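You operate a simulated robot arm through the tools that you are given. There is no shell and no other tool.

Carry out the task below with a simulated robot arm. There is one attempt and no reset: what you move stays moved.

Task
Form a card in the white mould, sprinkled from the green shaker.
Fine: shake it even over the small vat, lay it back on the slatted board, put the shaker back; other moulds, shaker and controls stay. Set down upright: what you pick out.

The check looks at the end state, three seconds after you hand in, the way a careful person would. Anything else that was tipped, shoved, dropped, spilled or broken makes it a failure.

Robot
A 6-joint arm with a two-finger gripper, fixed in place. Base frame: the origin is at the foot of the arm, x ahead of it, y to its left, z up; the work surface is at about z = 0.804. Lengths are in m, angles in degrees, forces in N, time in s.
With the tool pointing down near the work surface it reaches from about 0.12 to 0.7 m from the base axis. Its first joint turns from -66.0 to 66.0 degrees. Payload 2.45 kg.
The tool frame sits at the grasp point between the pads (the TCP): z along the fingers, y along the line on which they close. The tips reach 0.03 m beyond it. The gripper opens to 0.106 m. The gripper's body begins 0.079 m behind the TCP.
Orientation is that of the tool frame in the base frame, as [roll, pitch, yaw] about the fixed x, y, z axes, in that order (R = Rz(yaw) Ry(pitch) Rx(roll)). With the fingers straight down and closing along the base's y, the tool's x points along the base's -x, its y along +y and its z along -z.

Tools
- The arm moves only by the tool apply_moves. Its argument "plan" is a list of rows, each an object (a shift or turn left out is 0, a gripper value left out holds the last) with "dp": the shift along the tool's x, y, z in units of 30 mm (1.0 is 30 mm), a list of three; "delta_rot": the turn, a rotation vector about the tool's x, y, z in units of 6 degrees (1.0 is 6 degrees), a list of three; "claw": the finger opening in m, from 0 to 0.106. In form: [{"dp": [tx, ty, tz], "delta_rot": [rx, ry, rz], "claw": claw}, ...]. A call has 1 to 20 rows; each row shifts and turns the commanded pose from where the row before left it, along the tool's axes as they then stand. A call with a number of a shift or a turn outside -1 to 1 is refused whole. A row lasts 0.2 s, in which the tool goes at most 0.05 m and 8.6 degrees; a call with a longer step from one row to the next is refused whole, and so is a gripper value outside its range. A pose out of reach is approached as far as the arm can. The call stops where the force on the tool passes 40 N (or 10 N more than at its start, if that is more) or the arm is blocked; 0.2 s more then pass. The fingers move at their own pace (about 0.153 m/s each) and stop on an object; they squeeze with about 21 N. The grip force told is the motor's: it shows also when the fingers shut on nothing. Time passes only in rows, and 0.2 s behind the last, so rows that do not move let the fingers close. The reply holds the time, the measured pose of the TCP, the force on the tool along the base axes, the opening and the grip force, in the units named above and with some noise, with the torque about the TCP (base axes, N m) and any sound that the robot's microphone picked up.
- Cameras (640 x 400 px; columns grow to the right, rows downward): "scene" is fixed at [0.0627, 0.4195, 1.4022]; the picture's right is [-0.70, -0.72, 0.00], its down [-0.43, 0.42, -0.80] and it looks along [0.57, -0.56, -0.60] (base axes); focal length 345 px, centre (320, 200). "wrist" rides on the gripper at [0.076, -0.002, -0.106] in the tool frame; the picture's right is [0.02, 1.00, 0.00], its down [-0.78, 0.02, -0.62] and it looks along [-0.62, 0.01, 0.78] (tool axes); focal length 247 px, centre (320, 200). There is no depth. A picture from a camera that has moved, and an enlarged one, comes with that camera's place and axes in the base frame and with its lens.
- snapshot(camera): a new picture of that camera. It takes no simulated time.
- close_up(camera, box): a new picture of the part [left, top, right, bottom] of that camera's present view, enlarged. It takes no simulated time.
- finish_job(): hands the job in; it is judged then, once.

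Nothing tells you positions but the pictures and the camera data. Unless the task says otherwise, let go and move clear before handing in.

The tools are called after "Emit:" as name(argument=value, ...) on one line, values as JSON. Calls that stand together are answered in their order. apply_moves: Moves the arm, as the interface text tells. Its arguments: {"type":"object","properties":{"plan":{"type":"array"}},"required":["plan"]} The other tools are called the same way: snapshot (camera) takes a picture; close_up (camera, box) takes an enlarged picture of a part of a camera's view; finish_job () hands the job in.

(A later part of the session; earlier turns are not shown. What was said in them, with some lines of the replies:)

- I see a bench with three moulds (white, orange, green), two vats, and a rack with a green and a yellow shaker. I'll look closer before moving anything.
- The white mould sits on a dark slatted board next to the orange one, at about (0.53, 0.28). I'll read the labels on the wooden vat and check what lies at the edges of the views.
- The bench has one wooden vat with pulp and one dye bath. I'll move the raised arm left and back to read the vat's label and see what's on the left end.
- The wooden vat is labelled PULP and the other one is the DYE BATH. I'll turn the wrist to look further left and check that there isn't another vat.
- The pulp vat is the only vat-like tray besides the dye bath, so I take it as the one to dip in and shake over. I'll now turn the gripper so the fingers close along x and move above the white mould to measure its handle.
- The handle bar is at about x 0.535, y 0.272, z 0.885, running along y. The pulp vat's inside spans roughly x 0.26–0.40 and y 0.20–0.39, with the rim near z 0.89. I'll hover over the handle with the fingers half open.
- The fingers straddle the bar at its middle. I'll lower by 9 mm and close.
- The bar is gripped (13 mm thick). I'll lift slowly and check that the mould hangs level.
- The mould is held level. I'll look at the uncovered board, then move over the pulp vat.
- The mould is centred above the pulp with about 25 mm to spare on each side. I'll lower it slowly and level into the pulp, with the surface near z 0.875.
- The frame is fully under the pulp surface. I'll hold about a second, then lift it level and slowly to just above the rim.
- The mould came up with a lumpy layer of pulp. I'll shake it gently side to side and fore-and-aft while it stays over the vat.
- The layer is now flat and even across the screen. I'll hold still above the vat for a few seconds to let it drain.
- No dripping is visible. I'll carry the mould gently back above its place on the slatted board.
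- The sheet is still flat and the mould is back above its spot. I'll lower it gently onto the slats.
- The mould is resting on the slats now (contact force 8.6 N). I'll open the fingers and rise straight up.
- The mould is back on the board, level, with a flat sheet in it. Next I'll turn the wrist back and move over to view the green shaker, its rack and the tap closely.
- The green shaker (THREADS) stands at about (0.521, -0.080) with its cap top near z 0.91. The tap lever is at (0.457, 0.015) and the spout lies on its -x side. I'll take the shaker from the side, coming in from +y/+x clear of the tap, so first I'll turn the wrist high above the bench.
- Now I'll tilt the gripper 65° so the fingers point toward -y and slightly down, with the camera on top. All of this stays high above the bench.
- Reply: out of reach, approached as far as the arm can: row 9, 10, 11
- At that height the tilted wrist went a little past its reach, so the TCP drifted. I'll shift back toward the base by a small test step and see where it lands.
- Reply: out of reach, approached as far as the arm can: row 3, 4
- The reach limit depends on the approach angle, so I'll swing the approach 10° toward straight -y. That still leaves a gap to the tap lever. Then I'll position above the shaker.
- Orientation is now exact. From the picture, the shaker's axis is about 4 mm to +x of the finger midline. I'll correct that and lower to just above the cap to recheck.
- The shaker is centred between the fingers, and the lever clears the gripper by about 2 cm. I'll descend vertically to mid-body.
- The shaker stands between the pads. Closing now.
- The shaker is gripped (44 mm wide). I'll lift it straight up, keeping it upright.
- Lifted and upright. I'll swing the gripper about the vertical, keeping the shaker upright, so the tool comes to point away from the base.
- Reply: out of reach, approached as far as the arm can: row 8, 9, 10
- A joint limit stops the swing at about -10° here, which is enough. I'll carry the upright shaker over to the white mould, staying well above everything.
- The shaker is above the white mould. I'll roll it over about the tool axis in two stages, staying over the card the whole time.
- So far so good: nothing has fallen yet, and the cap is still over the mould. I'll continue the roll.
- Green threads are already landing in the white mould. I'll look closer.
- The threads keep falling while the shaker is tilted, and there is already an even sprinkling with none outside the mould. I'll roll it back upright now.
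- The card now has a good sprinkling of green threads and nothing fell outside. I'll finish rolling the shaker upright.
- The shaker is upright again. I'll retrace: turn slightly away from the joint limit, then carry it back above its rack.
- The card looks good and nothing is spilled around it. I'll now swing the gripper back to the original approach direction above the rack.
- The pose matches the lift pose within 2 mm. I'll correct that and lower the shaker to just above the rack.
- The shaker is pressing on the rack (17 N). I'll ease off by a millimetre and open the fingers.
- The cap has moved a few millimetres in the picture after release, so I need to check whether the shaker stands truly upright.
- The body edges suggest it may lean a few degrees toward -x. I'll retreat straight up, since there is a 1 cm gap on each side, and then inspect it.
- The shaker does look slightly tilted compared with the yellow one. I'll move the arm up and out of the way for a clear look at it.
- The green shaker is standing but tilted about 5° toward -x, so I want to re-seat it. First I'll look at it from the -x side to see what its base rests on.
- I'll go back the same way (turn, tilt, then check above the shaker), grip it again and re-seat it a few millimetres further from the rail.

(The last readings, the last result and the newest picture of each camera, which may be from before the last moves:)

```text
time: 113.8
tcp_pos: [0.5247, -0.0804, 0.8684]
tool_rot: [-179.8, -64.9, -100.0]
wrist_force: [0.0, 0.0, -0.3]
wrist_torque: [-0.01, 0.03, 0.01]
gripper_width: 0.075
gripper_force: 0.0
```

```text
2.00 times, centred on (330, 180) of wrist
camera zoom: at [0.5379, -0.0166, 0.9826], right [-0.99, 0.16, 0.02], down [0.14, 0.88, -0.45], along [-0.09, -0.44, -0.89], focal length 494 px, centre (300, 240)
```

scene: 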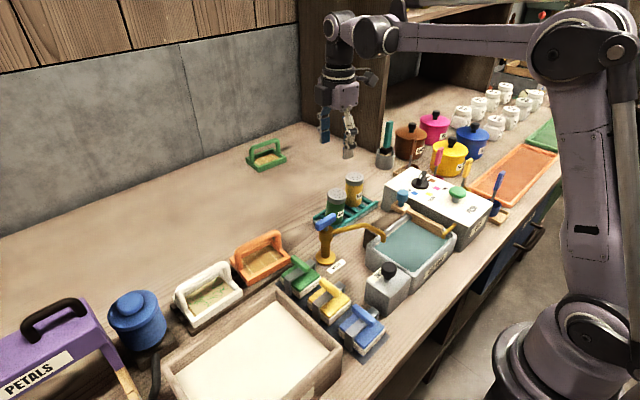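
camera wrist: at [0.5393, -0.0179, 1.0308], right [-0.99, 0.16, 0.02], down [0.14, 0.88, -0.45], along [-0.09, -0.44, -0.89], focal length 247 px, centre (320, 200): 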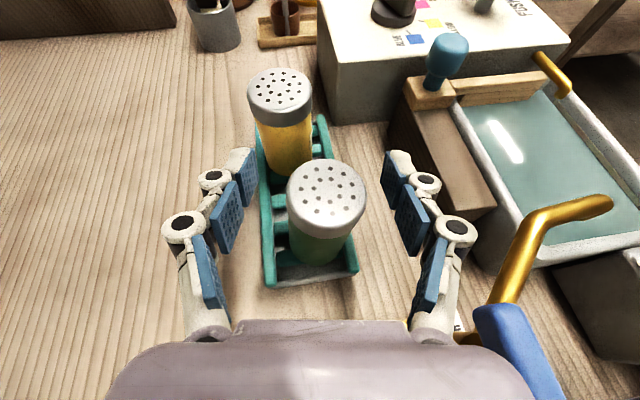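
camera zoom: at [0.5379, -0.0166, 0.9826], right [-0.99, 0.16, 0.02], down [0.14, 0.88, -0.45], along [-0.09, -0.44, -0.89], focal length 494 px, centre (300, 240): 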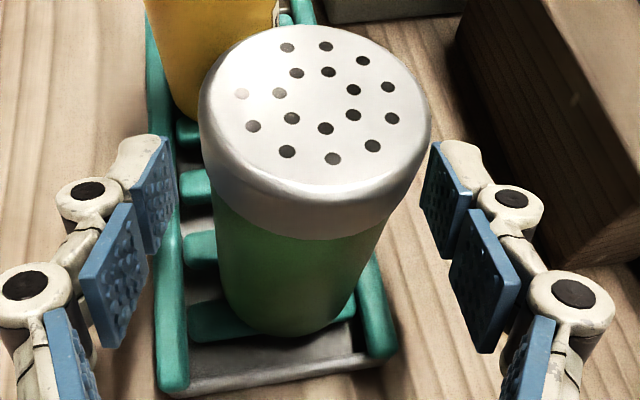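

Now I'll close gently in steps.

Emit:
apply_moves(plan=[{"dp": [0, 0, 0], "claw": 0.06}, {"dp": [0, 0, 0], "claw": 0.052}, {"dp": [0, 0, 0], "claw": 0.048}, {"dp": [0, 0, 0], "claw": 0.045}, {"dp": [0, 0, 0], "claw": 0.03}, {"dp": [0, 0, 0], "claw": 0.0}, {"dp": [0, 0, 0]}, {"dp": [0, 0, 0]}])

Emit:
close_up(camera="wrist", box=[230, 80, 430, 280])

```text
time: 115.6
tcp_pos: [0.5249, -0.0794, 0.8677]
tool_rot: [-179.8, -64.8, -100.0]
wrist_force: [0.7, 0.7, 0.0]
wrist_torque: [-0.01, 0.0, -0.03]
gripper_width: 0.0436
gripper_force: 21.2
```

```text
2.00 times, centred on (330, 180) of wrist
camera zoom: at [0.538, -0.0166, 0.9828], right [-0.99, 0.16, 0.02], down [0.14, 0.88, -0.45], along [-0.09, -0.44, -0.89], focal length 494 px, centre (300, 240)
```

zoom: 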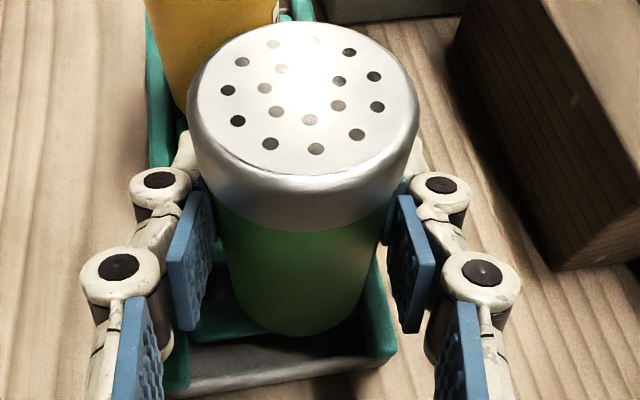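

It is gripped and straightened. I'll lift it a few centimetres and look at the rack beneath.

Emit:
apply_moves(plan=[{"dp": [0.1, 0, -0.0466]}, {"dp": [0.3, 0, -0.14]}, {"dp": [0.5, 0, -0.233]}, {"dp": [0.6, 0, -0.28]}, {"dp": [0.6, 0, -0.28]}, {"dp": [0.3, 0, -0.14]}, {"dp": [0, 0, 0]}])

Emit:
close_up(camera="wrist", box=[230, 60, 430, 300])

Emit:
close_up(camera="scene", box=[300, 150, 400, 235])

```text
time: 117.2
tcp_pos: [0.5245, -0.0816, 0.9469]
tool_rot: [-179.8, -64.9, -99.9]
wrist_force: [-0.6, -0.4, -0.5]
wrist_torque: [-0.01, 0.01, 0.02]
gripper_width: 0.0434
gripper_force: 20.8
```

```text
1.67 times, centred on (330, 180) of wrist
camera zoom: at [0.5384, -0.0177, 1.0619], right [-0.99, 0.16, 0.02], down [0.14, 0.88, -0.45], along [-0.09, -0.44, -0.89], focal length 412 px, centre (303, 233)
```

zoom: 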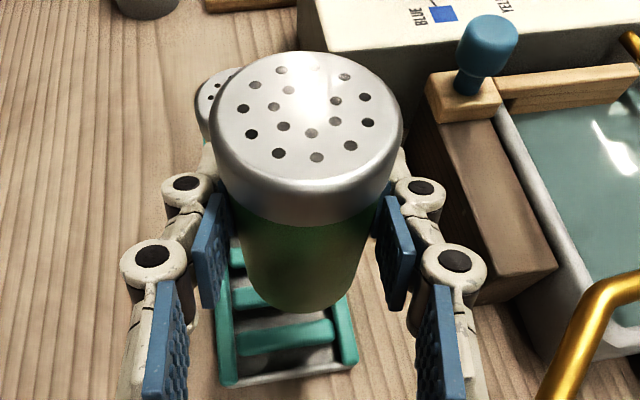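

```text
4.71 times, centred on (350, 192) of scene
camera zoom: at [0.0627, 0.4195, 1.4022], right [-0.7, -0.72, 0.0], down [-0.43, 0.42, -0.8], along [0.57, -0.56, -0.6], focal length 1622 px, centre (179, 235)
```

zoom: 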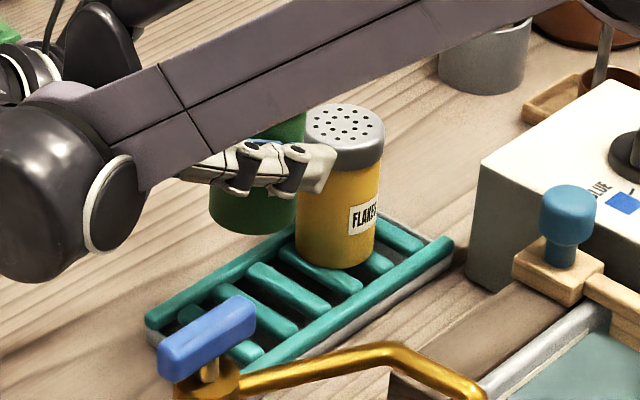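

The rack looks fine. Measured against the rails, the shaker had been touching the -x rail, so I'll shift it about 9 mm to +x to centre it between the rails and lower it again.

Emit:
apply_moves(plan=[{"dp": [0, -0.155, 0]}, {"dp": [0, -0.15, 0]}, {"dp": [-0.3, 0, 0.14]}, {"dp": [-0.5, 0, 0.233]}, {"dp": [-0.6, 0, 0.28]}, {"dp": [-0.5, 0, 0.233]}, {"dp": [-0.3, 0, 0.14]}, {"dp": [-0.09, 0, 0.042]}, {"dp": [0, 0, 0]}])

Emit:
close_up(camera="wrist", box=[230, 80, 430, 280])

```text
time: 119.2
tcp_pos: [0.5349, -0.0817, 0.8689]
tool_rot: [-179.8, -64.9, -99.9]
wrist_force: [-0.3, -0.4, -0.1]
wrist_torque: [0.0, 0.0, 0.0]
gripper_width: 0.0436
gripper_force: 21.4
```

```text
2.00 times, centred on (330, 180) of wrist
camera zoom: at [0.5474, -0.0186, 0.985], right [-0.99, 0.16, 0.02], down [0.14, 0.88, -0.45], along [-0.09, -0.44, -0.89], focal length 494 px, centre (300, 240)
```

zoom: 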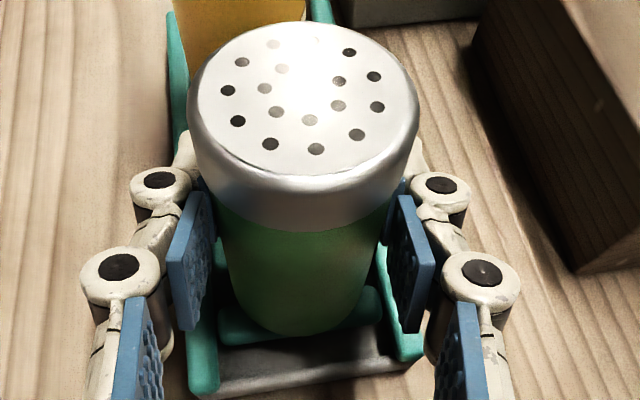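

Now the shaker is centred between the two rails. I'll lower it in millimetre steps until it touches.

Emit:
apply_moves(plan=[{"dp": [-0.03, 0, 0.014]}, {"dp": [0, 0, 0]}])

Emit:
apply_moves(plan=[{"dp": [-0.03, 0, 0.014]}, {"dp": [0, 0, 0]}])

Emit:
apply_moves(plan=[{"dp": [-0.02, 0, 0.0093]}, {"dp": [0, 0, 0]}])

```text
time: 119.8
tcp_pos: [0.5351, -0.0822, 0.87]
tool_rot: [-179.7, -64.8, -99.9]
wrist_force: [-0.4, 0.5, -0.6]
wrist_torque: [0.02, 0.02, 0.02]
gripper_width: 0.0435
gripper_force: 21.0
```

```text
time: 120.4
tcp_pos: [0.5353, -0.0828, 0.8698]
tool_rot: [-179.7, -64.9, -99.9]
wrist_force: [-0.7, -0.2, -1.1]
wrist_torque: [0.0, 0.01, -0.02]
gripper_width: 0.0433
gripper_force: 20.8
```

```text
time: 121.0
tcp_pos: [0.5345, -0.0815, 0.8678]
tool_rot: [-179.7, -65.0, -99.9]
wrist_force: [0.4, -0.6, 1.0]
wrist_torque: [0.03, 0.0, 0.01]
gripper_width: 0.0435
gripper_force: 21.0
```

Emit:
apply_moves(plan=[{"dp": [-0.02, 0, 0.0093]}, {"dp": [0, 0, 0]}])

Emit:
apply_moves(plan=[{"dp": [-0.015, 0, 0.007]}, {"dp": [0, 0, 0]}])

```text
time: 121.6
tcp_pos: [0.5344, -0.0824, 0.868]
tool_rot: [-179.8, -65.0, -100.0]
wrist_force: [0.5, 1.8, 5.5]
wrist_torque: [0.01, -0.07, 0.0]
gripper_width: 0.0437
gripper_force: 21.0
```

```text
time: 122.2
tcp_pos: [0.5338, -0.082, 0.8669]
tool_rot: [-179.6, -65.1, -100.1]
wrist_force: [2.4, 0.3, 13.9]
wrist_torque: [-0.02, -0.06, -0.01]
gripper_width: 0.0439
gripper_force: 20.9
```

It is in contact. I'll back off half a millimetre, then open the fingers slowly in small steps.

Emit:
apply_moves(plan=[{"dp": [0.015, 0, -0.007]}, {"dp": [0, 0, 0]}])

Emit:
apply_moves(plan=[{"claw": 0.0435}, {"claw": 0.0442}, {"claw": 0.045}, {"claw": 0.046}, {"claw": 0.048}, {"claw": 0.051}, {"claw": 0.055}, {"claw": 0.06}, {"claw": 0.066}, {"claw": 0.075}, {"dp": [0, 0, 0]}])

Emit:
close_up(camera="wrist", box=[230, 80, 430, 280])

```text
time: 122.8
tcp_pos: [0.5345, -0.0827, 0.8671]
tool_rot: [-179.8, -65.0, -100.0]
wrist_force: [1.7, -0.4, 12.4]
wrist_torque: [-0.03, -0.07, 0.01]
gripper_width: 0.0435
gripper_force: 21.3
```

```text
time: 125.2
tcp_pos: [0.5335, -0.0821, 0.8672]
tool_rot: [-179.8, -64.9, -99.9]
wrist_force: [0.2, -0.1, 1.1]
wrist_torque: [-0.04, 0.01, -0.03]
gripper_width: 0.0751
gripper_force: 0.1
```

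```text
2.00 times, centred on (330, 180) of wrist
camera zoom: at [0.547, -0.0193, 0.9823], right [-0.99, 0.16, 0.02], down [0.14, 0.88, -0.45], along [-0.09, -0.44, -0.89], focal length 494 px, centre (300, 240)
```

zoom: 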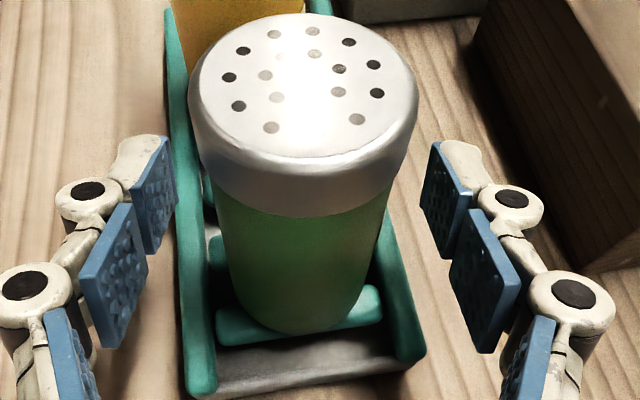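

Laterally it now stands upright and centred. I'll retreat straight up and check it from the other views.

Emit:
apply_moves(plan=[{"dp": [0.1, 0, -0.0466]}, {"dp": [0.3, 0, -0.14]}, {"dp": [0.5, 0, -0.233]}, {"dp": [0.7, 0, -0.3264]}, {"dp": [0.8, 0, -0.373]}, {"dp": [0.8, 0, -0.373]}, {"dp": [0.8, 0, -0.373]}, {"dp": [0.8, 0, -0.373]}, {"dp": [0.7, 0, -0.3264]}, {"dp": [0, 0, 0]}])

Emit:
snapshot(camera="wrist")

Emit:
close_up(camera="wrist", box=[250, 150, 390, 310])

Emit:
close_up(camera="scene", box=[300, 165, 400, 235])

```text
time: 127.4
tcp_pos: [0.5351, -0.0822, 1.0501]
tool_rot: [-179.9, -65.0, -100.0]
wrist_force: [0.4, 0.4, -0.4]
wrist_torque: [-0.01, 0.01, 0.01]
gripper_width: 0.075
gripper_force: 0.2
```

```text
taken
camera wrist: at [0.5479, -0.0187, 1.1645], right [-0.99, 0.16, 0.02], down [0.14, 0.88, -0.45], along [-0.09, -0.44, -0.89], focal length 247 px, centre (320, 200)
```

wrist: 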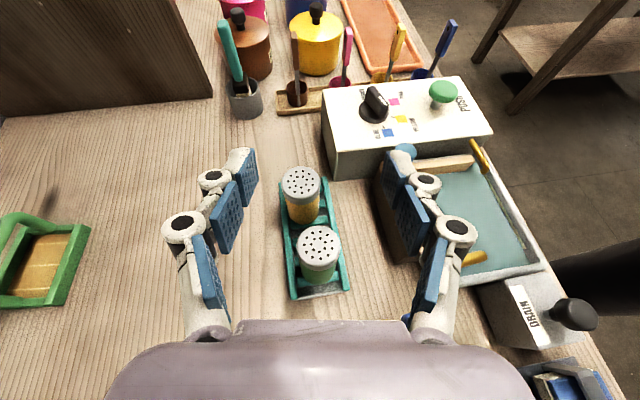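

```text
2.50 times, centred on (320, 230) of wrist
camera zoom: at [0.5479, -0.0187, 1.1645], right [-0.99, 0.16, 0.02], down [0.14, 0.88, -0.45], along [-0.09, -0.44, -0.89], focal length 617 px, centre (320, 125)
```

zoom: 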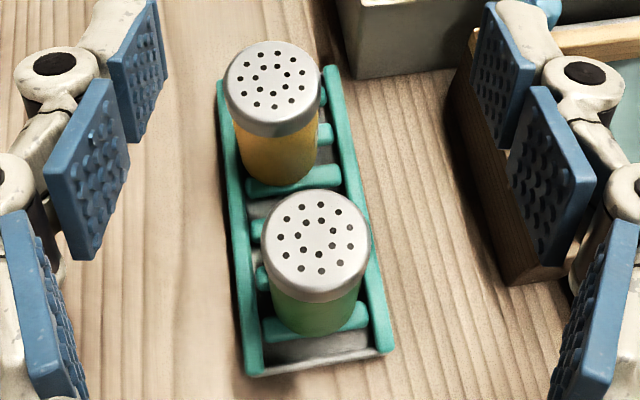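

```text
5.71 times, centred on (350, 200) of scene
camera zoom: at [0.0627, 0.4195, 1.4022], right [-0.7, -0.72, 0.0], down [-0.43, 0.42, -0.8], along [0.57, -0.56, -0.6], focal length 1969 px, centre (149, 200)
```

zoom: 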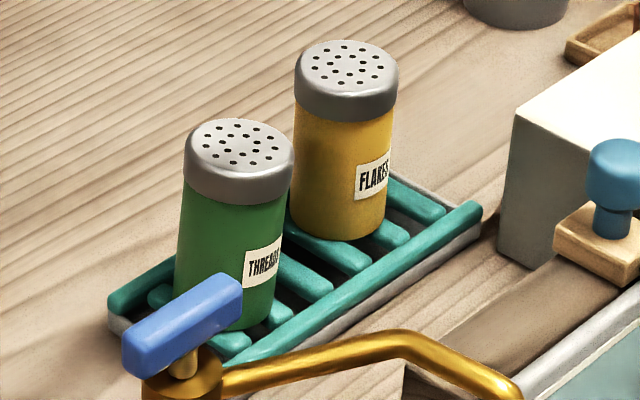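

From the scene view the green shaker may now lean slightly toward the yellow one. I'll look from the -x side again to judge that tilt.

Emit:
apply_moves(plan=[{"delta_rot": [0, -1, 0]}, {"delta_rot": [0, -1, 0]}, {"delta_rot": [0, -1, 0]}, {"delta_rot": [0, -1, 0]}, {"delta_rot": [0, -1, 0]}, {"delta_rot": [0, -1, 0]}, {"delta_rot": [0, -1, 0]}, {"delta_rot": [0, -1, 0]}, {"delta_rot": [0, -1, 0]}, {"delta_rot": [0, -1, 0]}, {"delta_rot": [0, -0.833, 0]}, {"dp": [0, 0, 0]}])

Emit:
apply_moves(plan=[{"delta_rot": [0, 0, 1]}, {"delta_rot": [0, 0, 1]}, {"delta_rot": [0, 0, 1]}, {"delta_rot": [0, 0, 1]}, {"delta_rot": [0, 0, 1]}, {"delta_rot": [0, 0, 1]}, {"delta_rot": [0, 0, 1]}, {"delta_rot": [0, 0, 1]}, {"delta_rot": [0, 0, 1]}, {"delta_rot": [0, 0, 1]}, {"delta_rot": [0, 0, 1]}, {"delta_rot": [0, 0, 1]}, {"delta_rot": [0, 0, 1]}, {"delta_rot": [0, 0, 0.333]}, {"dp": [0.95, 0, 0.5]}, {"dp": [0.95, 0, 0.5]}, {"dp": [0.95, 0, 0.5]}, {"dp": [0.95, 0, 0]}, {"dp": [0, 0, 0]}])

Emit:
snapshot(camera="wrist")

Emit:
close_up(camera="wrist", box=[240, 90, 400, 210])

```text
time: 130.0
tcp_pos: [0.5335, -0.0822, 1.0505]
tool_rot: [-179.9, 0.1, -99.8]
wrist_force: [-0.4, 0.3, 0.0]
wrist_torque: [0.01, 0.01, 0.01]
gripper_width: 0.075
gripper_force: 0.1
```

```text
time: 134.0
tcp_pos: [0.4185, -0.0833, 1.0042]
tool_rot: [179.9, 0.1, -179.8]
wrist_force: [0.6, 0.4, 0.1]
wrist_torque: [-0.01, -0.01, 0.01]
gripper_width: 0.0751
gripper_force: 0.0
```

```text
taken
camera wrist: at [0.3432, -0.0851, 1.1109], right [-0.03, 1.0, 0.0], down [0.78, 0.02, 0.62], along [0.62, 0.02, -0.78], focal length 247 px, centre (320, 200)
```

wrist: 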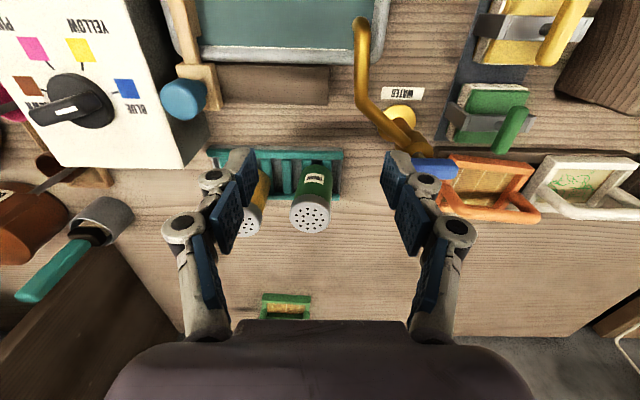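

```text
3.33 times, centred on (320, 150) of wrist
camera zoom: at [0.3432, -0.0851, 1.1109], right [-0.03, 1.0, 0.0], down [0.78, 0.02, 0.62], along [0.62, 0.02, -0.78], focal length 823 px, centre (320, 367)
```

zoom: 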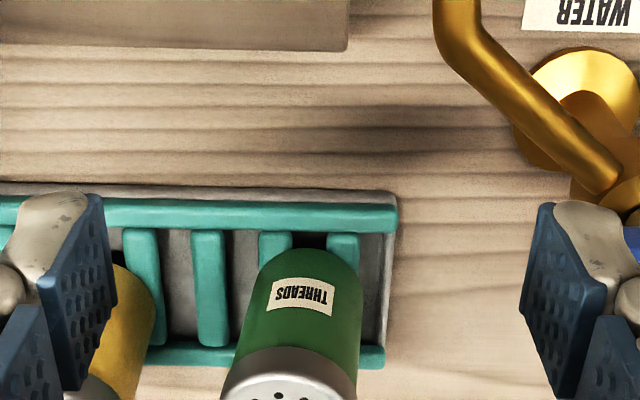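

The view confirms a tilt of about 4–5° toward -y. I'll close the fingers and take a lower, closer look from the -x side to see how the base sits on the rungs.

Emit:
apply_moves(plan=[{"claw": 0.0, "dp": [0.2, 0, -0.3]}, {"dp": [0, 0, 0]}, {"dp": [0, 0, 0]}, {"delta_rot": [0, -0.8, 0]}, {"delta_rot": [0, -0.8, 0]}, {"delta_rot": [0, -0.8, 0]}, {"delta_rot": [0, -0.8, 0]}, {"delta_rot": [0, -0.8, 0]}, {"dp": [0, 0, 0]}])

Emit:
snapshot(camera="wrist")

```text
time: 136.0
tcp_pos: [0.4131, -0.0823, 1.0137]
tool_rot: [179.9, 24.3, -179.8]
wrist_force: [-0.8, 0.0, 0.0]
wrist_torque: [0.01, 0.0, -0.04]
gripper_width: 0.0
gripper_force: 20.4
```

```text
taken
camera wrist: at [0.3015, -0.0843, 1.0803], right [-0.02, 1.0, -0.01], down [0.46, 0.02, 0.89], along [0.89, 0.02, -0.46], focal length 247 px, centre (320, 200)
```

wrist: 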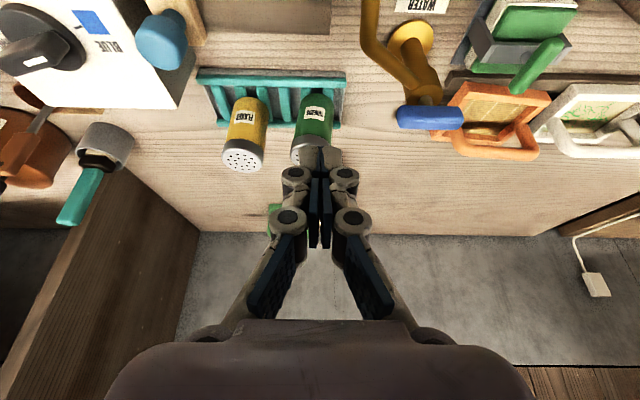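

Emit:
close_up(camera="wrist", box=[190, 50, 370, 180])

Emit:
close_up(camera="wrist", box=[270, 60, 360, 130])

```text
3.08 times, centred on (280, 115) of wrist
camera zoom: at [0.3015, -0.0843, 1.0803], right [-0.02, 1.0, -0.01], down [0.46, 0.02, 0.89], along [0.89, 0.02, -0.46], focal length 760 px, centre (443, 462)
```

zoom: 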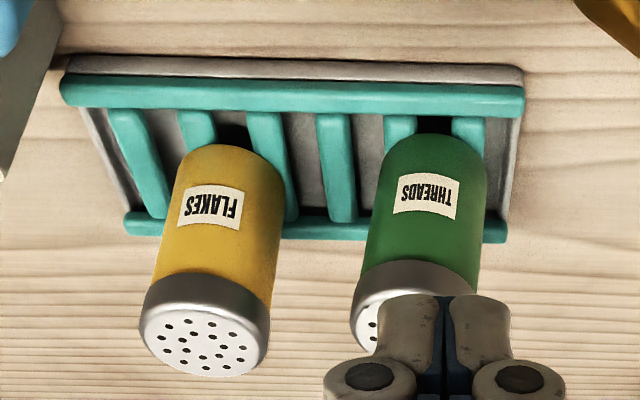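

```text
5.71 times, centred on (315, 95) of wrist
camera zoom: at [0.3015, -0.0843, 1.0803], right [-0.02, 1.0, -0.01], down [0.46, 0.02, 0.89], along [0.89, 0.02, -0.46], focal length 1411 px, centre (349, 800)
```

zoom: 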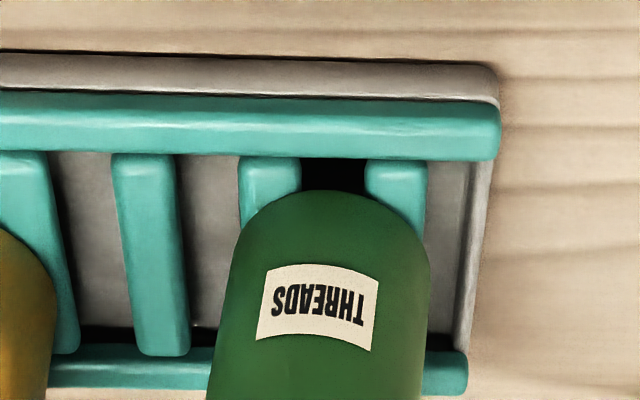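

A cleaner fix is a top-down grip closing along y, which will square up the remaining tilt. I'll level the tool, set a narrower opening that fits between the two shakers, and move above the green one.

Emit:
apply_moves(plan=[{"delta_rot": [0, 0.8, 0], "claw": 0.056}, {"delta_rot": [0, 0.8, 0]}, {"delta_rot": [0, 0.8, 0]}, {"delta_rot": [0, 0.8, 0]}, {"delta_rot": [0, 0.8, 0]}, {"dp": [-0.8, -0.05, 0]}, {"dp": [-0.8, -0.05, 0]}, {"dp": [-0.8, -0.04, 0]}, {"dp": [-0.8, 0, 0]}, {"dp": [-0.8, 0, 0]}, {"dp": [0, 0, 0]}])

Emit:
snapshot(camera="wrist")

Emit:
close_up(camera="scene", box=[290, 120, 420, 250])

```text
time: 138.4
tcp_pos: [0.5344, -0.0863, 1.0132]
tool_rot: [180.0, 0.2, -179.8]
wrist_force: [1.0, 0.2, -0.2]
wrist_torque: [-0.03, -0.01, 0.0]
gripper_width: 0.056
gripper_force: 0.0
```

```text
taken
camera wrist: at [0.4587, -0.0884, 1.1197], right [-0.03, 1.0, 0.0], down [0.78, 0.02, 0.62], along [0.62, 0.02, -0.78], focal length 247 px, centre (320, 200)
```

wrist: 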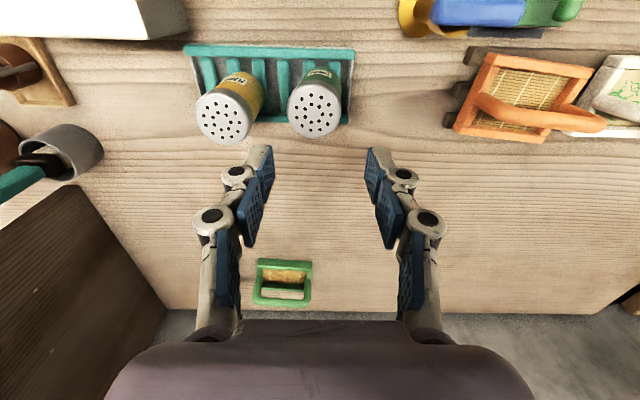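

```text
3.08 times, centred on (355, 185) of scene
camera zoom: at [0.0627, 0.4195, 1.4022], right [-0.7, -0.72, 0.0], down [-0.43, 0.42, -0.8], along [0.57, -0.56, -0.6], focal length 1060 px, centre (212, 246)
```

zoom: 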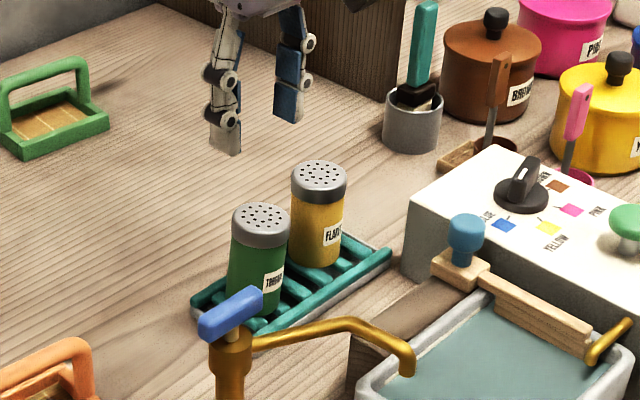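

The gripper is directly over the green shaker (cap top near z 0.895). I'll open slightly and lower partway to check the clearances.

Emit:
apply_moves(plan=[{"claw": 0.064, "dp": [0, 0, 0.4]}, {"dp": [0, 0, 0.8]}, {"dp": [0, 0, 0.8]}, {"dp": [0, 0, 0.6]}, {"dp": [0, 0, 0]}])

Emit:
snapshot(camera="wrist")

Emit:
close_up(camera="scene", box=[290, 140, 410, 250])

```text
time: 139.6
tcp_pos: [0.5334, -0.0876, 0.9367]
tool_rot: [-179.9, 0.1, -179.7]
wrist_force: [-0.1, 0.3, -0.4]
wrist_torque: [-0.02, -0.01, 0.01]
gripper_width: 0.0639
gripper_force: 0.0
```

```text
taken
camera wrist: at [0.4572, -0.089, 1.0432], right [-0.03, 1.0, 0.0], down [0.78, 0.02, 0.62], along [0.62, 0.02, -0.78], focal length 247 px, centre (320, 200)
```

wrist: 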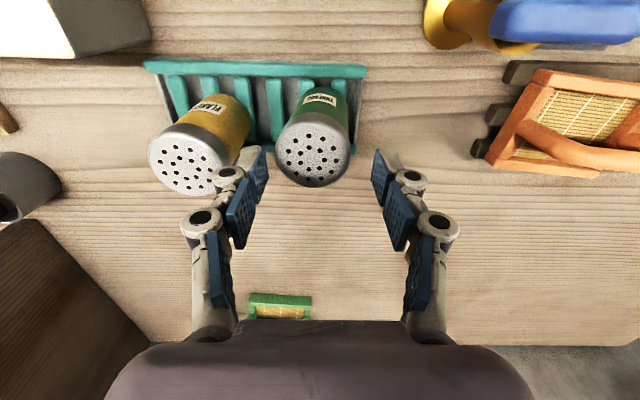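

```text
3.64 times, centred on (350, 195) of scene
camera zoom: at [0.0627, 0.4195, 1.4022], right [-0.7, -0.72, 0.0], down [-0.43, 0.42, -0.8], along [0.57, -0.56, -0.6], focal length 1253 px, centre (211, 218)
```

zoom: 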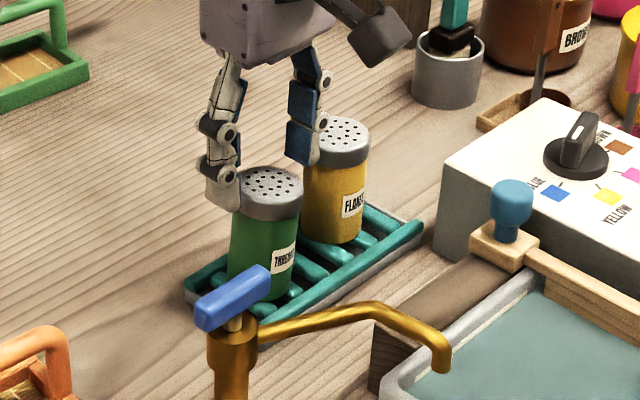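

There are a few millimetres to spare on both sides, and over 1 cm to the yellow shaker. I'll lower the rest of the way and look again before closing.

Emit:
apply_moves(plan=[{"dp": [0, 0, 0.4]}, {"dp": [0, 0, 0.5]}, {"dp": [0, 0, 0.5]}, {"dp": [0, 0, 0.4]}, {"dp": [0, 0, 0.2]}, {"dp": [0, 0, 0]}])

Emit:
snapshot(camera="wrist")

Emit:
close_up(camera="scene", box=[300, 150, 400, 235])

```text
time: 141.0
tcp_pos: [0.5327, -0.086, 0.8767]
tool_rot: [180.0, 0.2, -179.9]
wrist_force: [-0.4, 0.5, 0.6]
wrist_torque: [0.01, 0.01, 0.02]
gripper_width: 0.0639
gripper_force: 0.0
```

```text
taken
camera wrist: at [0.4574, -0.0873, 0.9822], right [-0.03, 1.0, 0.0], down [0.78, 0.02, 0.62], along [0.62, 0.02, -0.78], focal length 247 px, centre (320, 200)
```

wrist: 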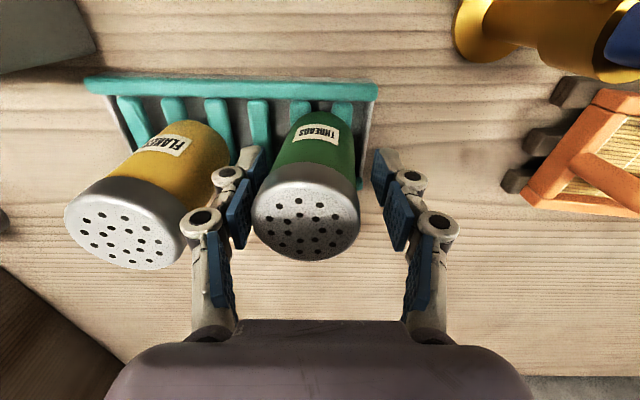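

```text
4.71 times, centred on (350, 192) of scene
camera zoom: at [0.0627, 0.4195, 1.4022], right [-0.7, -0.72, 0.0], down [-0.43, 0.42, -0.8], along [0.57, -0.56, -0.6], focal length 1622 px, centre (179, 235)
```

zoom: 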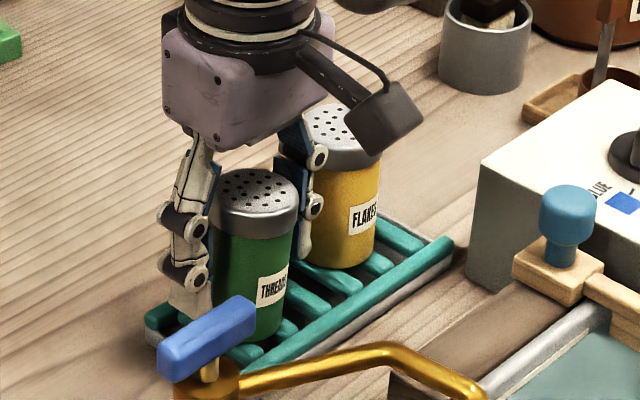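

No contact with the yellow shaker. I'll close slowly to square the green one up.

Emit:
apply_moves(plan=[{"claw": 0.058}, {"claw": 0.054}, {"claw": 0.051}, {"claw": 0.049}, {"claw": 0.047}, {"claw": 0.0455}, {"claw": 0.0445}, {"claw": 0.04}, {"claw": 0.02}, {"claw": 0.0}, {"dp": [0, 0, 0]}])

Emit:
snapshot(camera="wrist")

Emit:
close_up(camera="scene", box=[300, 150, 400, 235])

```text
time: 143.4
tcp_pos: [0.5333, -0.086, 0.8768]
tool_rot: [-180.0, 0.1, -179.8]
wrist_force: [-0.2, 1.0, 3.0]
wrist_torque: [0.05, 0.02, 0.0]
gripper_width: 0.0451
gripper_force: 21.6
```

```text
taken
camera wrist: at [0.4574, -0.0873, 0.9824], right [-0.03, 1.0, 0.0], down [0.78, 0.02, 0.62], along [0.62, 0.02, -0.78], focal length 247 px, centre (320, 200)
```

wrist: 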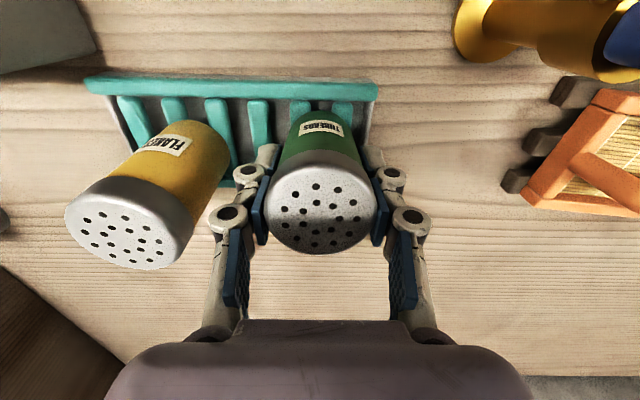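

```text
4.71 times, centred on (350, 192) of scene
camera zoom: at [0.0627, 0.4195, 1.4022], right [-0.7, -0.72, 0.0], down [-0.43, 0.42, -0.8], along [0.57, -0.56, -0.6], focal length 1622 px, centre (179, 235)
```

zoom: 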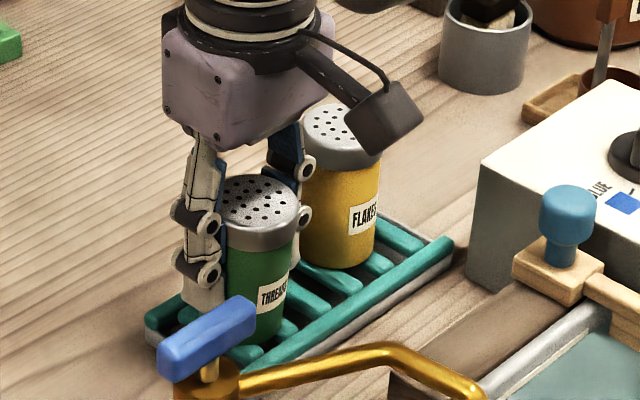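

It is squared up now. I'll release very slowly and see whether it stays upright.

Emit:
apply_moves(plan=[{"claw": 0.045}, {"claw": 0.0453}, {"claw": 0.0456}, {"claw": 0.046}, {"claw": 0.0465}, {"claw": 0.047}, {"claw": 0.048}, {"claw": 0.05}, {"claw": 0.053}, {"claw": 0.057}, {"claw": 0.062}, {"claw": 0.064}, {"dp": [0, 0, 0]}])

Emit:
snapshot(camera="wrist")

Emit:
close_up(camera="scene", box=[300, 150, 400, 235])

```text
time: 146.2
tcp_pos: [0.5342, -0.0862, 0.8758]
tool_rot: [-180.0, 0.2, -179.8]
wrist_force: [0.2, -0.1, 0.6]
wrist_torque: [0.0, -0.04, -0.02]
gripper_width: 0.064
gripper_force: 0.2
```

```text
taken
camera wrist: at [0.4574, -0.0874, 0.9823], right [-0.03, 1.0, 0.0], down [0.78, 0.02, 0.62], along [0.62, 0.02, -0.78], focal length 247 px, centre (320, 200)
```

wrist: 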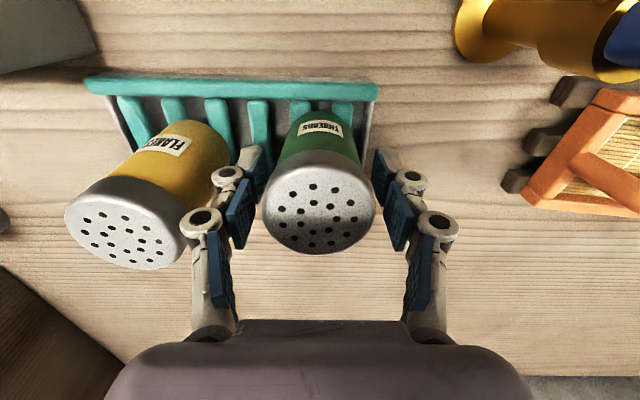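

```text
4.71 times, centred on (350, 192) of scene
camera zoom: at [0.0627, 0.4195, 1.4022], right [-0.7, -0.72, 0.0], down [-0.43, 0.42, -0.8], along [0.57, -0.56, -0.6], focal length 1622 px, centre (179, 235)
```

zoom: 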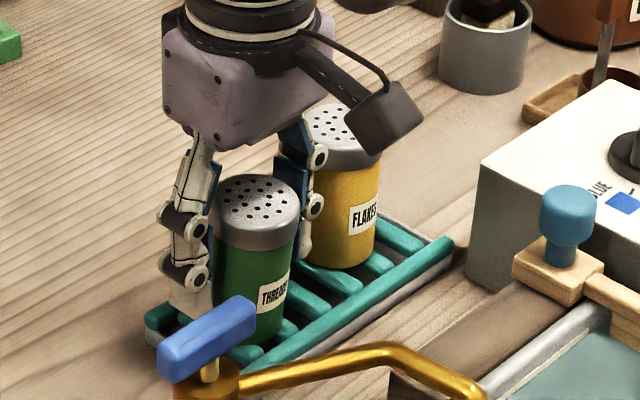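

It stays upright this time. I'll retreat straight up and verify from several views.

Emit:
apply_moves(plan=[{"dp": [0, 0, -0.2]}, {"dp": [0, 0, -0.4]}, {"dp": [0, 0, -0.7]}, {"dp": [0, 0, -1]}, {"dp": [0, 0, -1]}, {"dp": [0, 0, -1]}, {"dp": [0, 0, -1]}, {"dp": [1, 0, 0]}, {"dp": [1, 0, 0]}, {"dp": [1, 0, 0]}, {"dp": [0.8, 0, 0]}, {"dp": [0, 0, 0]}])

Emit:
snapshot(camera="wrist")

Emit:
close_up(camera="wrist", box=[220, 90, 380, 210])

Emit:
close_up(camera="scene", box=[300, 165, 400, 235])

Emit:
snapshot(camera="scene")

```text
time: 148.8
tcp_pos: [0.4201, -0.087, 1.0351]
tool_rot: [180.0, 0.1, -179.8]
wrist_force: [0.9, 0.2, -0.1]
wrist_torque: [0.0, 0.01, -0.07]
gripper_width: 0.0641
gripper_force: 0.1
```

```text
taken
camera wrist: at [0.3446, -0.0893, 1.1421], right [-0.03, 1.0, 0.0], down [0.78, 0.02, 0.62], along [0.62, 0.02, -0.78], focal length 247 px, centre (320, 200)
```

wrist: 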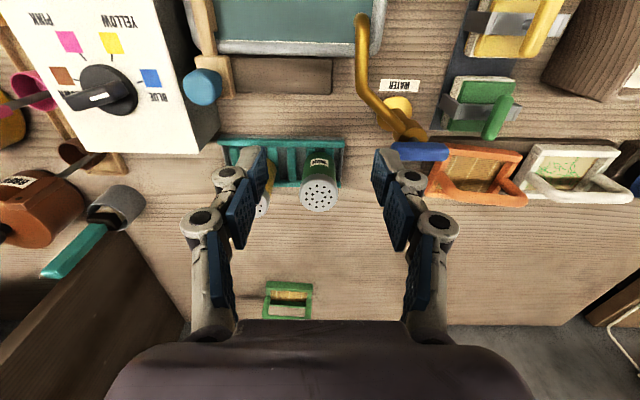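

```text
3.33 times, centred on (300, 150) of wrist
camera zoom: at [0.3446, -0.0893, 1.1421], right [-0.03, 1.0, 0.0], down [0.78, 0.02, 0.62], along [0.62, 0.02, -0.78], focal length 823 px, centre (387, 367)
```

zoom: 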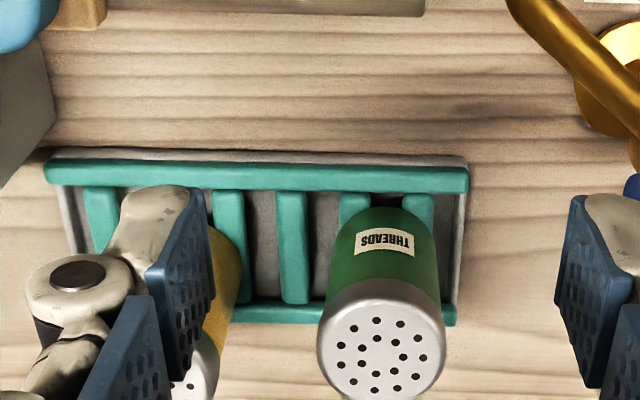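

```text
5.71 times, centred on (350, 200) of scene
camera zoom: at [0.0627, 0.4195, 1.4022], right [-0.7, -0.72, 0.0], down [-0.43, 0.42, -0.8], along [0.57, -0.56, -0.6], focal length 1969 px, centre (149, 200)
```

zoom: 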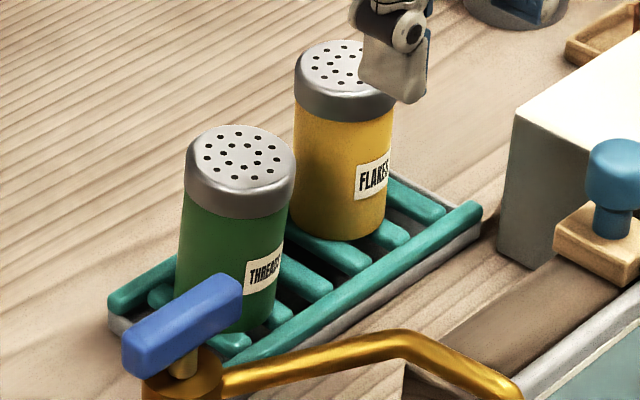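

```text
taken
```

scene: 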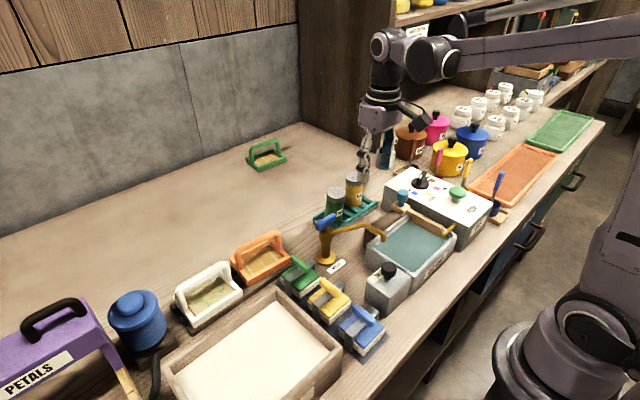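

The shaker is back on its rack beside the yellow one and the arm is clear. I'll move back to the starting area and do a final inspection of everything.

Emit:
apply_moves(plan=[{"dp": [0, 0, -1], "claw": 0.1}, {"dp": [0, 0, -1]}, {"dp": [0, 0, -1]}, {"dp": [0.4, 1, 0]}, {"dp": [0.4, 1, 0]}, {"dp": [0.4, 1, 0]}, {"dp": [0.2, 1, 0]}, {"dp": [0, 0.4, 0]}, {"dp": [0, 0, 0]}])

Emit:
snapshot(camera="scene")

Emit:
close_up(camera="scene", box=[300, 165, 400, 235])

Emit:
close_up(camera="scene", box=[140, 220, 360, 400])

Emit:
snapshot(camera="wrist")

Emit:
close_up(camera="wrist", box=[320, 0, 640, 220])

Emit:
close_up(camera="wrist", box=[160, 0, 400, 200])

```text
time: 150.8
tcp_pos: [0.3785, 0.0439, 1.1265]
tool_rot: [179.9, 0.1, -179.9]
wrist_force: [0.2, 0.6, 0.6]
wrist_torque: [0.02, -0.04, -0.01]
gripper_width: 0.1002
gripper_force: 0.1
```

```text
taken
```

scene: 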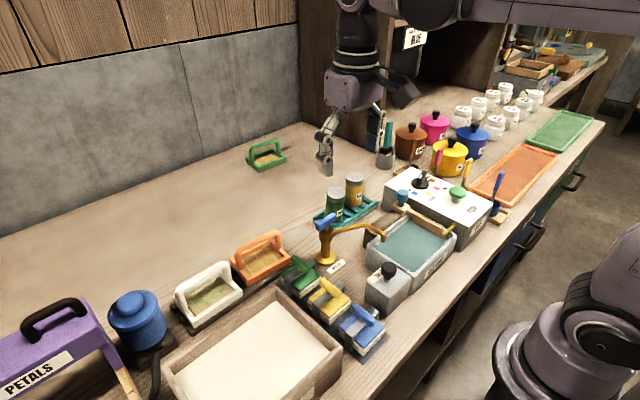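

```text
5.71 times, centred on (350, 200) of scene
camera zoom: at [0.0627, 0.4195, 1.4022], right [-0.7, -0.72, 0.0], down [-0.43, 0.42, -0.8], along [0.57, -0.56, -0.6], focal length 1969 px, centre (149, 200)
```

zoom: 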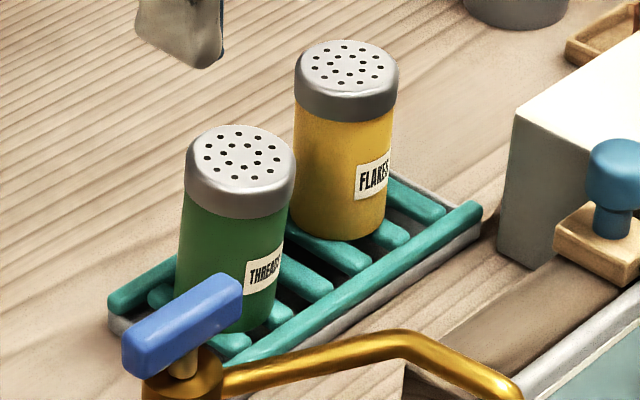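

```text
2.22 times, centred on (250, 310) of scene
camera zoom: at [0.0627, 0.4195, 1.4022], right [-0.7, -0.72, 0.0], down [-0.43, 0.42, -0.8], along [0.57, -0.56, -0.6], focal length 766 px, centre (476, -44)
```

zoom: 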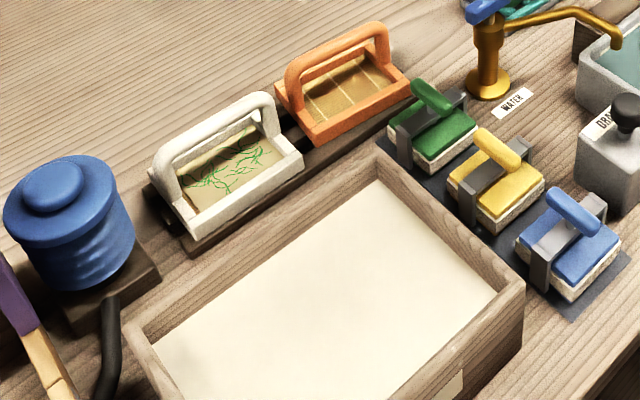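

```text
taken
camera wrist: at [0.3022, 0.043, 1.2331], right [-0.03, 1.0, 0.0], down [0.78, 0.02, 0.62], along [0.62, 0.02, -0.78], focal length 247 px, centre (320, 200)
```

wrist: 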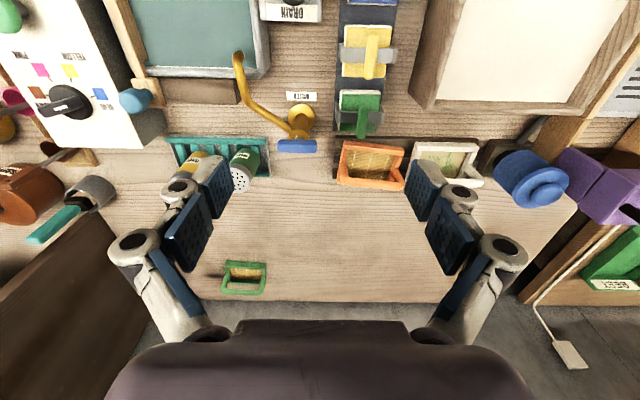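

```text
1.82 times, centred on (480, 110) of wrist
camera zoom: at [0.3022, 0.043, 1.2331], right [-0.03, 1.0, 0.0], down [0.78, 0.02, 0.62], along [0.62, 0.02, -0.78], focal length 449 px, centre (29, 364)
```

zoom: 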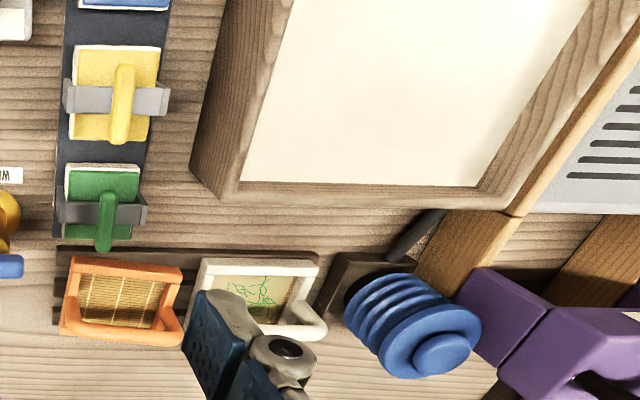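

```text
2.00 times, centred on (280, 100) of wrist
camera zoom: at [0.3022, 0.043, 1.2331], right [-0.03, 1.0, 0.0], down [0.78, 0.02, 0.62], along [0.62, 0.02, -0.78], focal length 494 px, centre (400, 400)
```

zoom: 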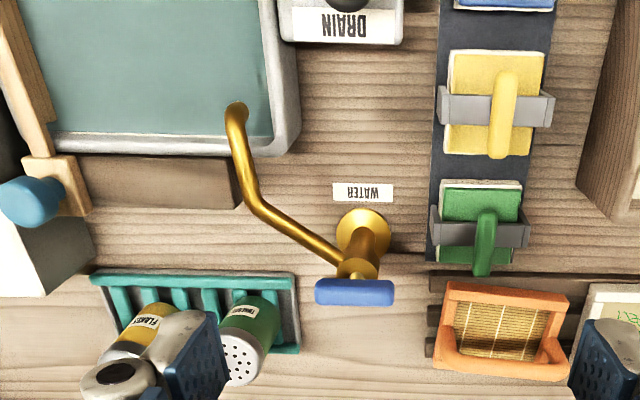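

Final check of the views:
- **White mould:** it is back on the slatted board with an even card and green threads inside.
- **Green shaker:** it stands on its rack next to the yellow one, with a slight lean of roughly 5° toward -x that remained after I re-seated it.
- **Everything else:** the tap, controls, other moulds and yellow shaker look unmoved, and I see no spills. The gripper is empty and clear.

I'm handing the job in.

Emit:
finish_job()

```text
The job is handed in.
```

The job is handed in. The white mould is back on the slatted board with an even card sprinkled with green threads, and the green shaker is back on its rack.

- **Card:** I dipped the white mould in the vat labelled PULP and shook it over that vat until the layer was flat. Then I set it back on the board and sprinkled it from the green shaker (labelled THREADS). No threads landed outside the mould in any view.
- **Which vat:** I took "small vat" to mean the pulp vat, since the only other tank on the bench is labelled DYE BATH. That was my reading of the task.
- **Shaker lean:** the green shaker stands on its rack about 6 mm from where it started, leaning roughly 5° toward the robot. I re-seated it twice and a lean of about that size remained each time, so I left it.
- **Everything else:** the other moulds, the yellow shaker, the tap and the controls look unmoved, with nothing spilled. The gripper is empty and clear of the bench.
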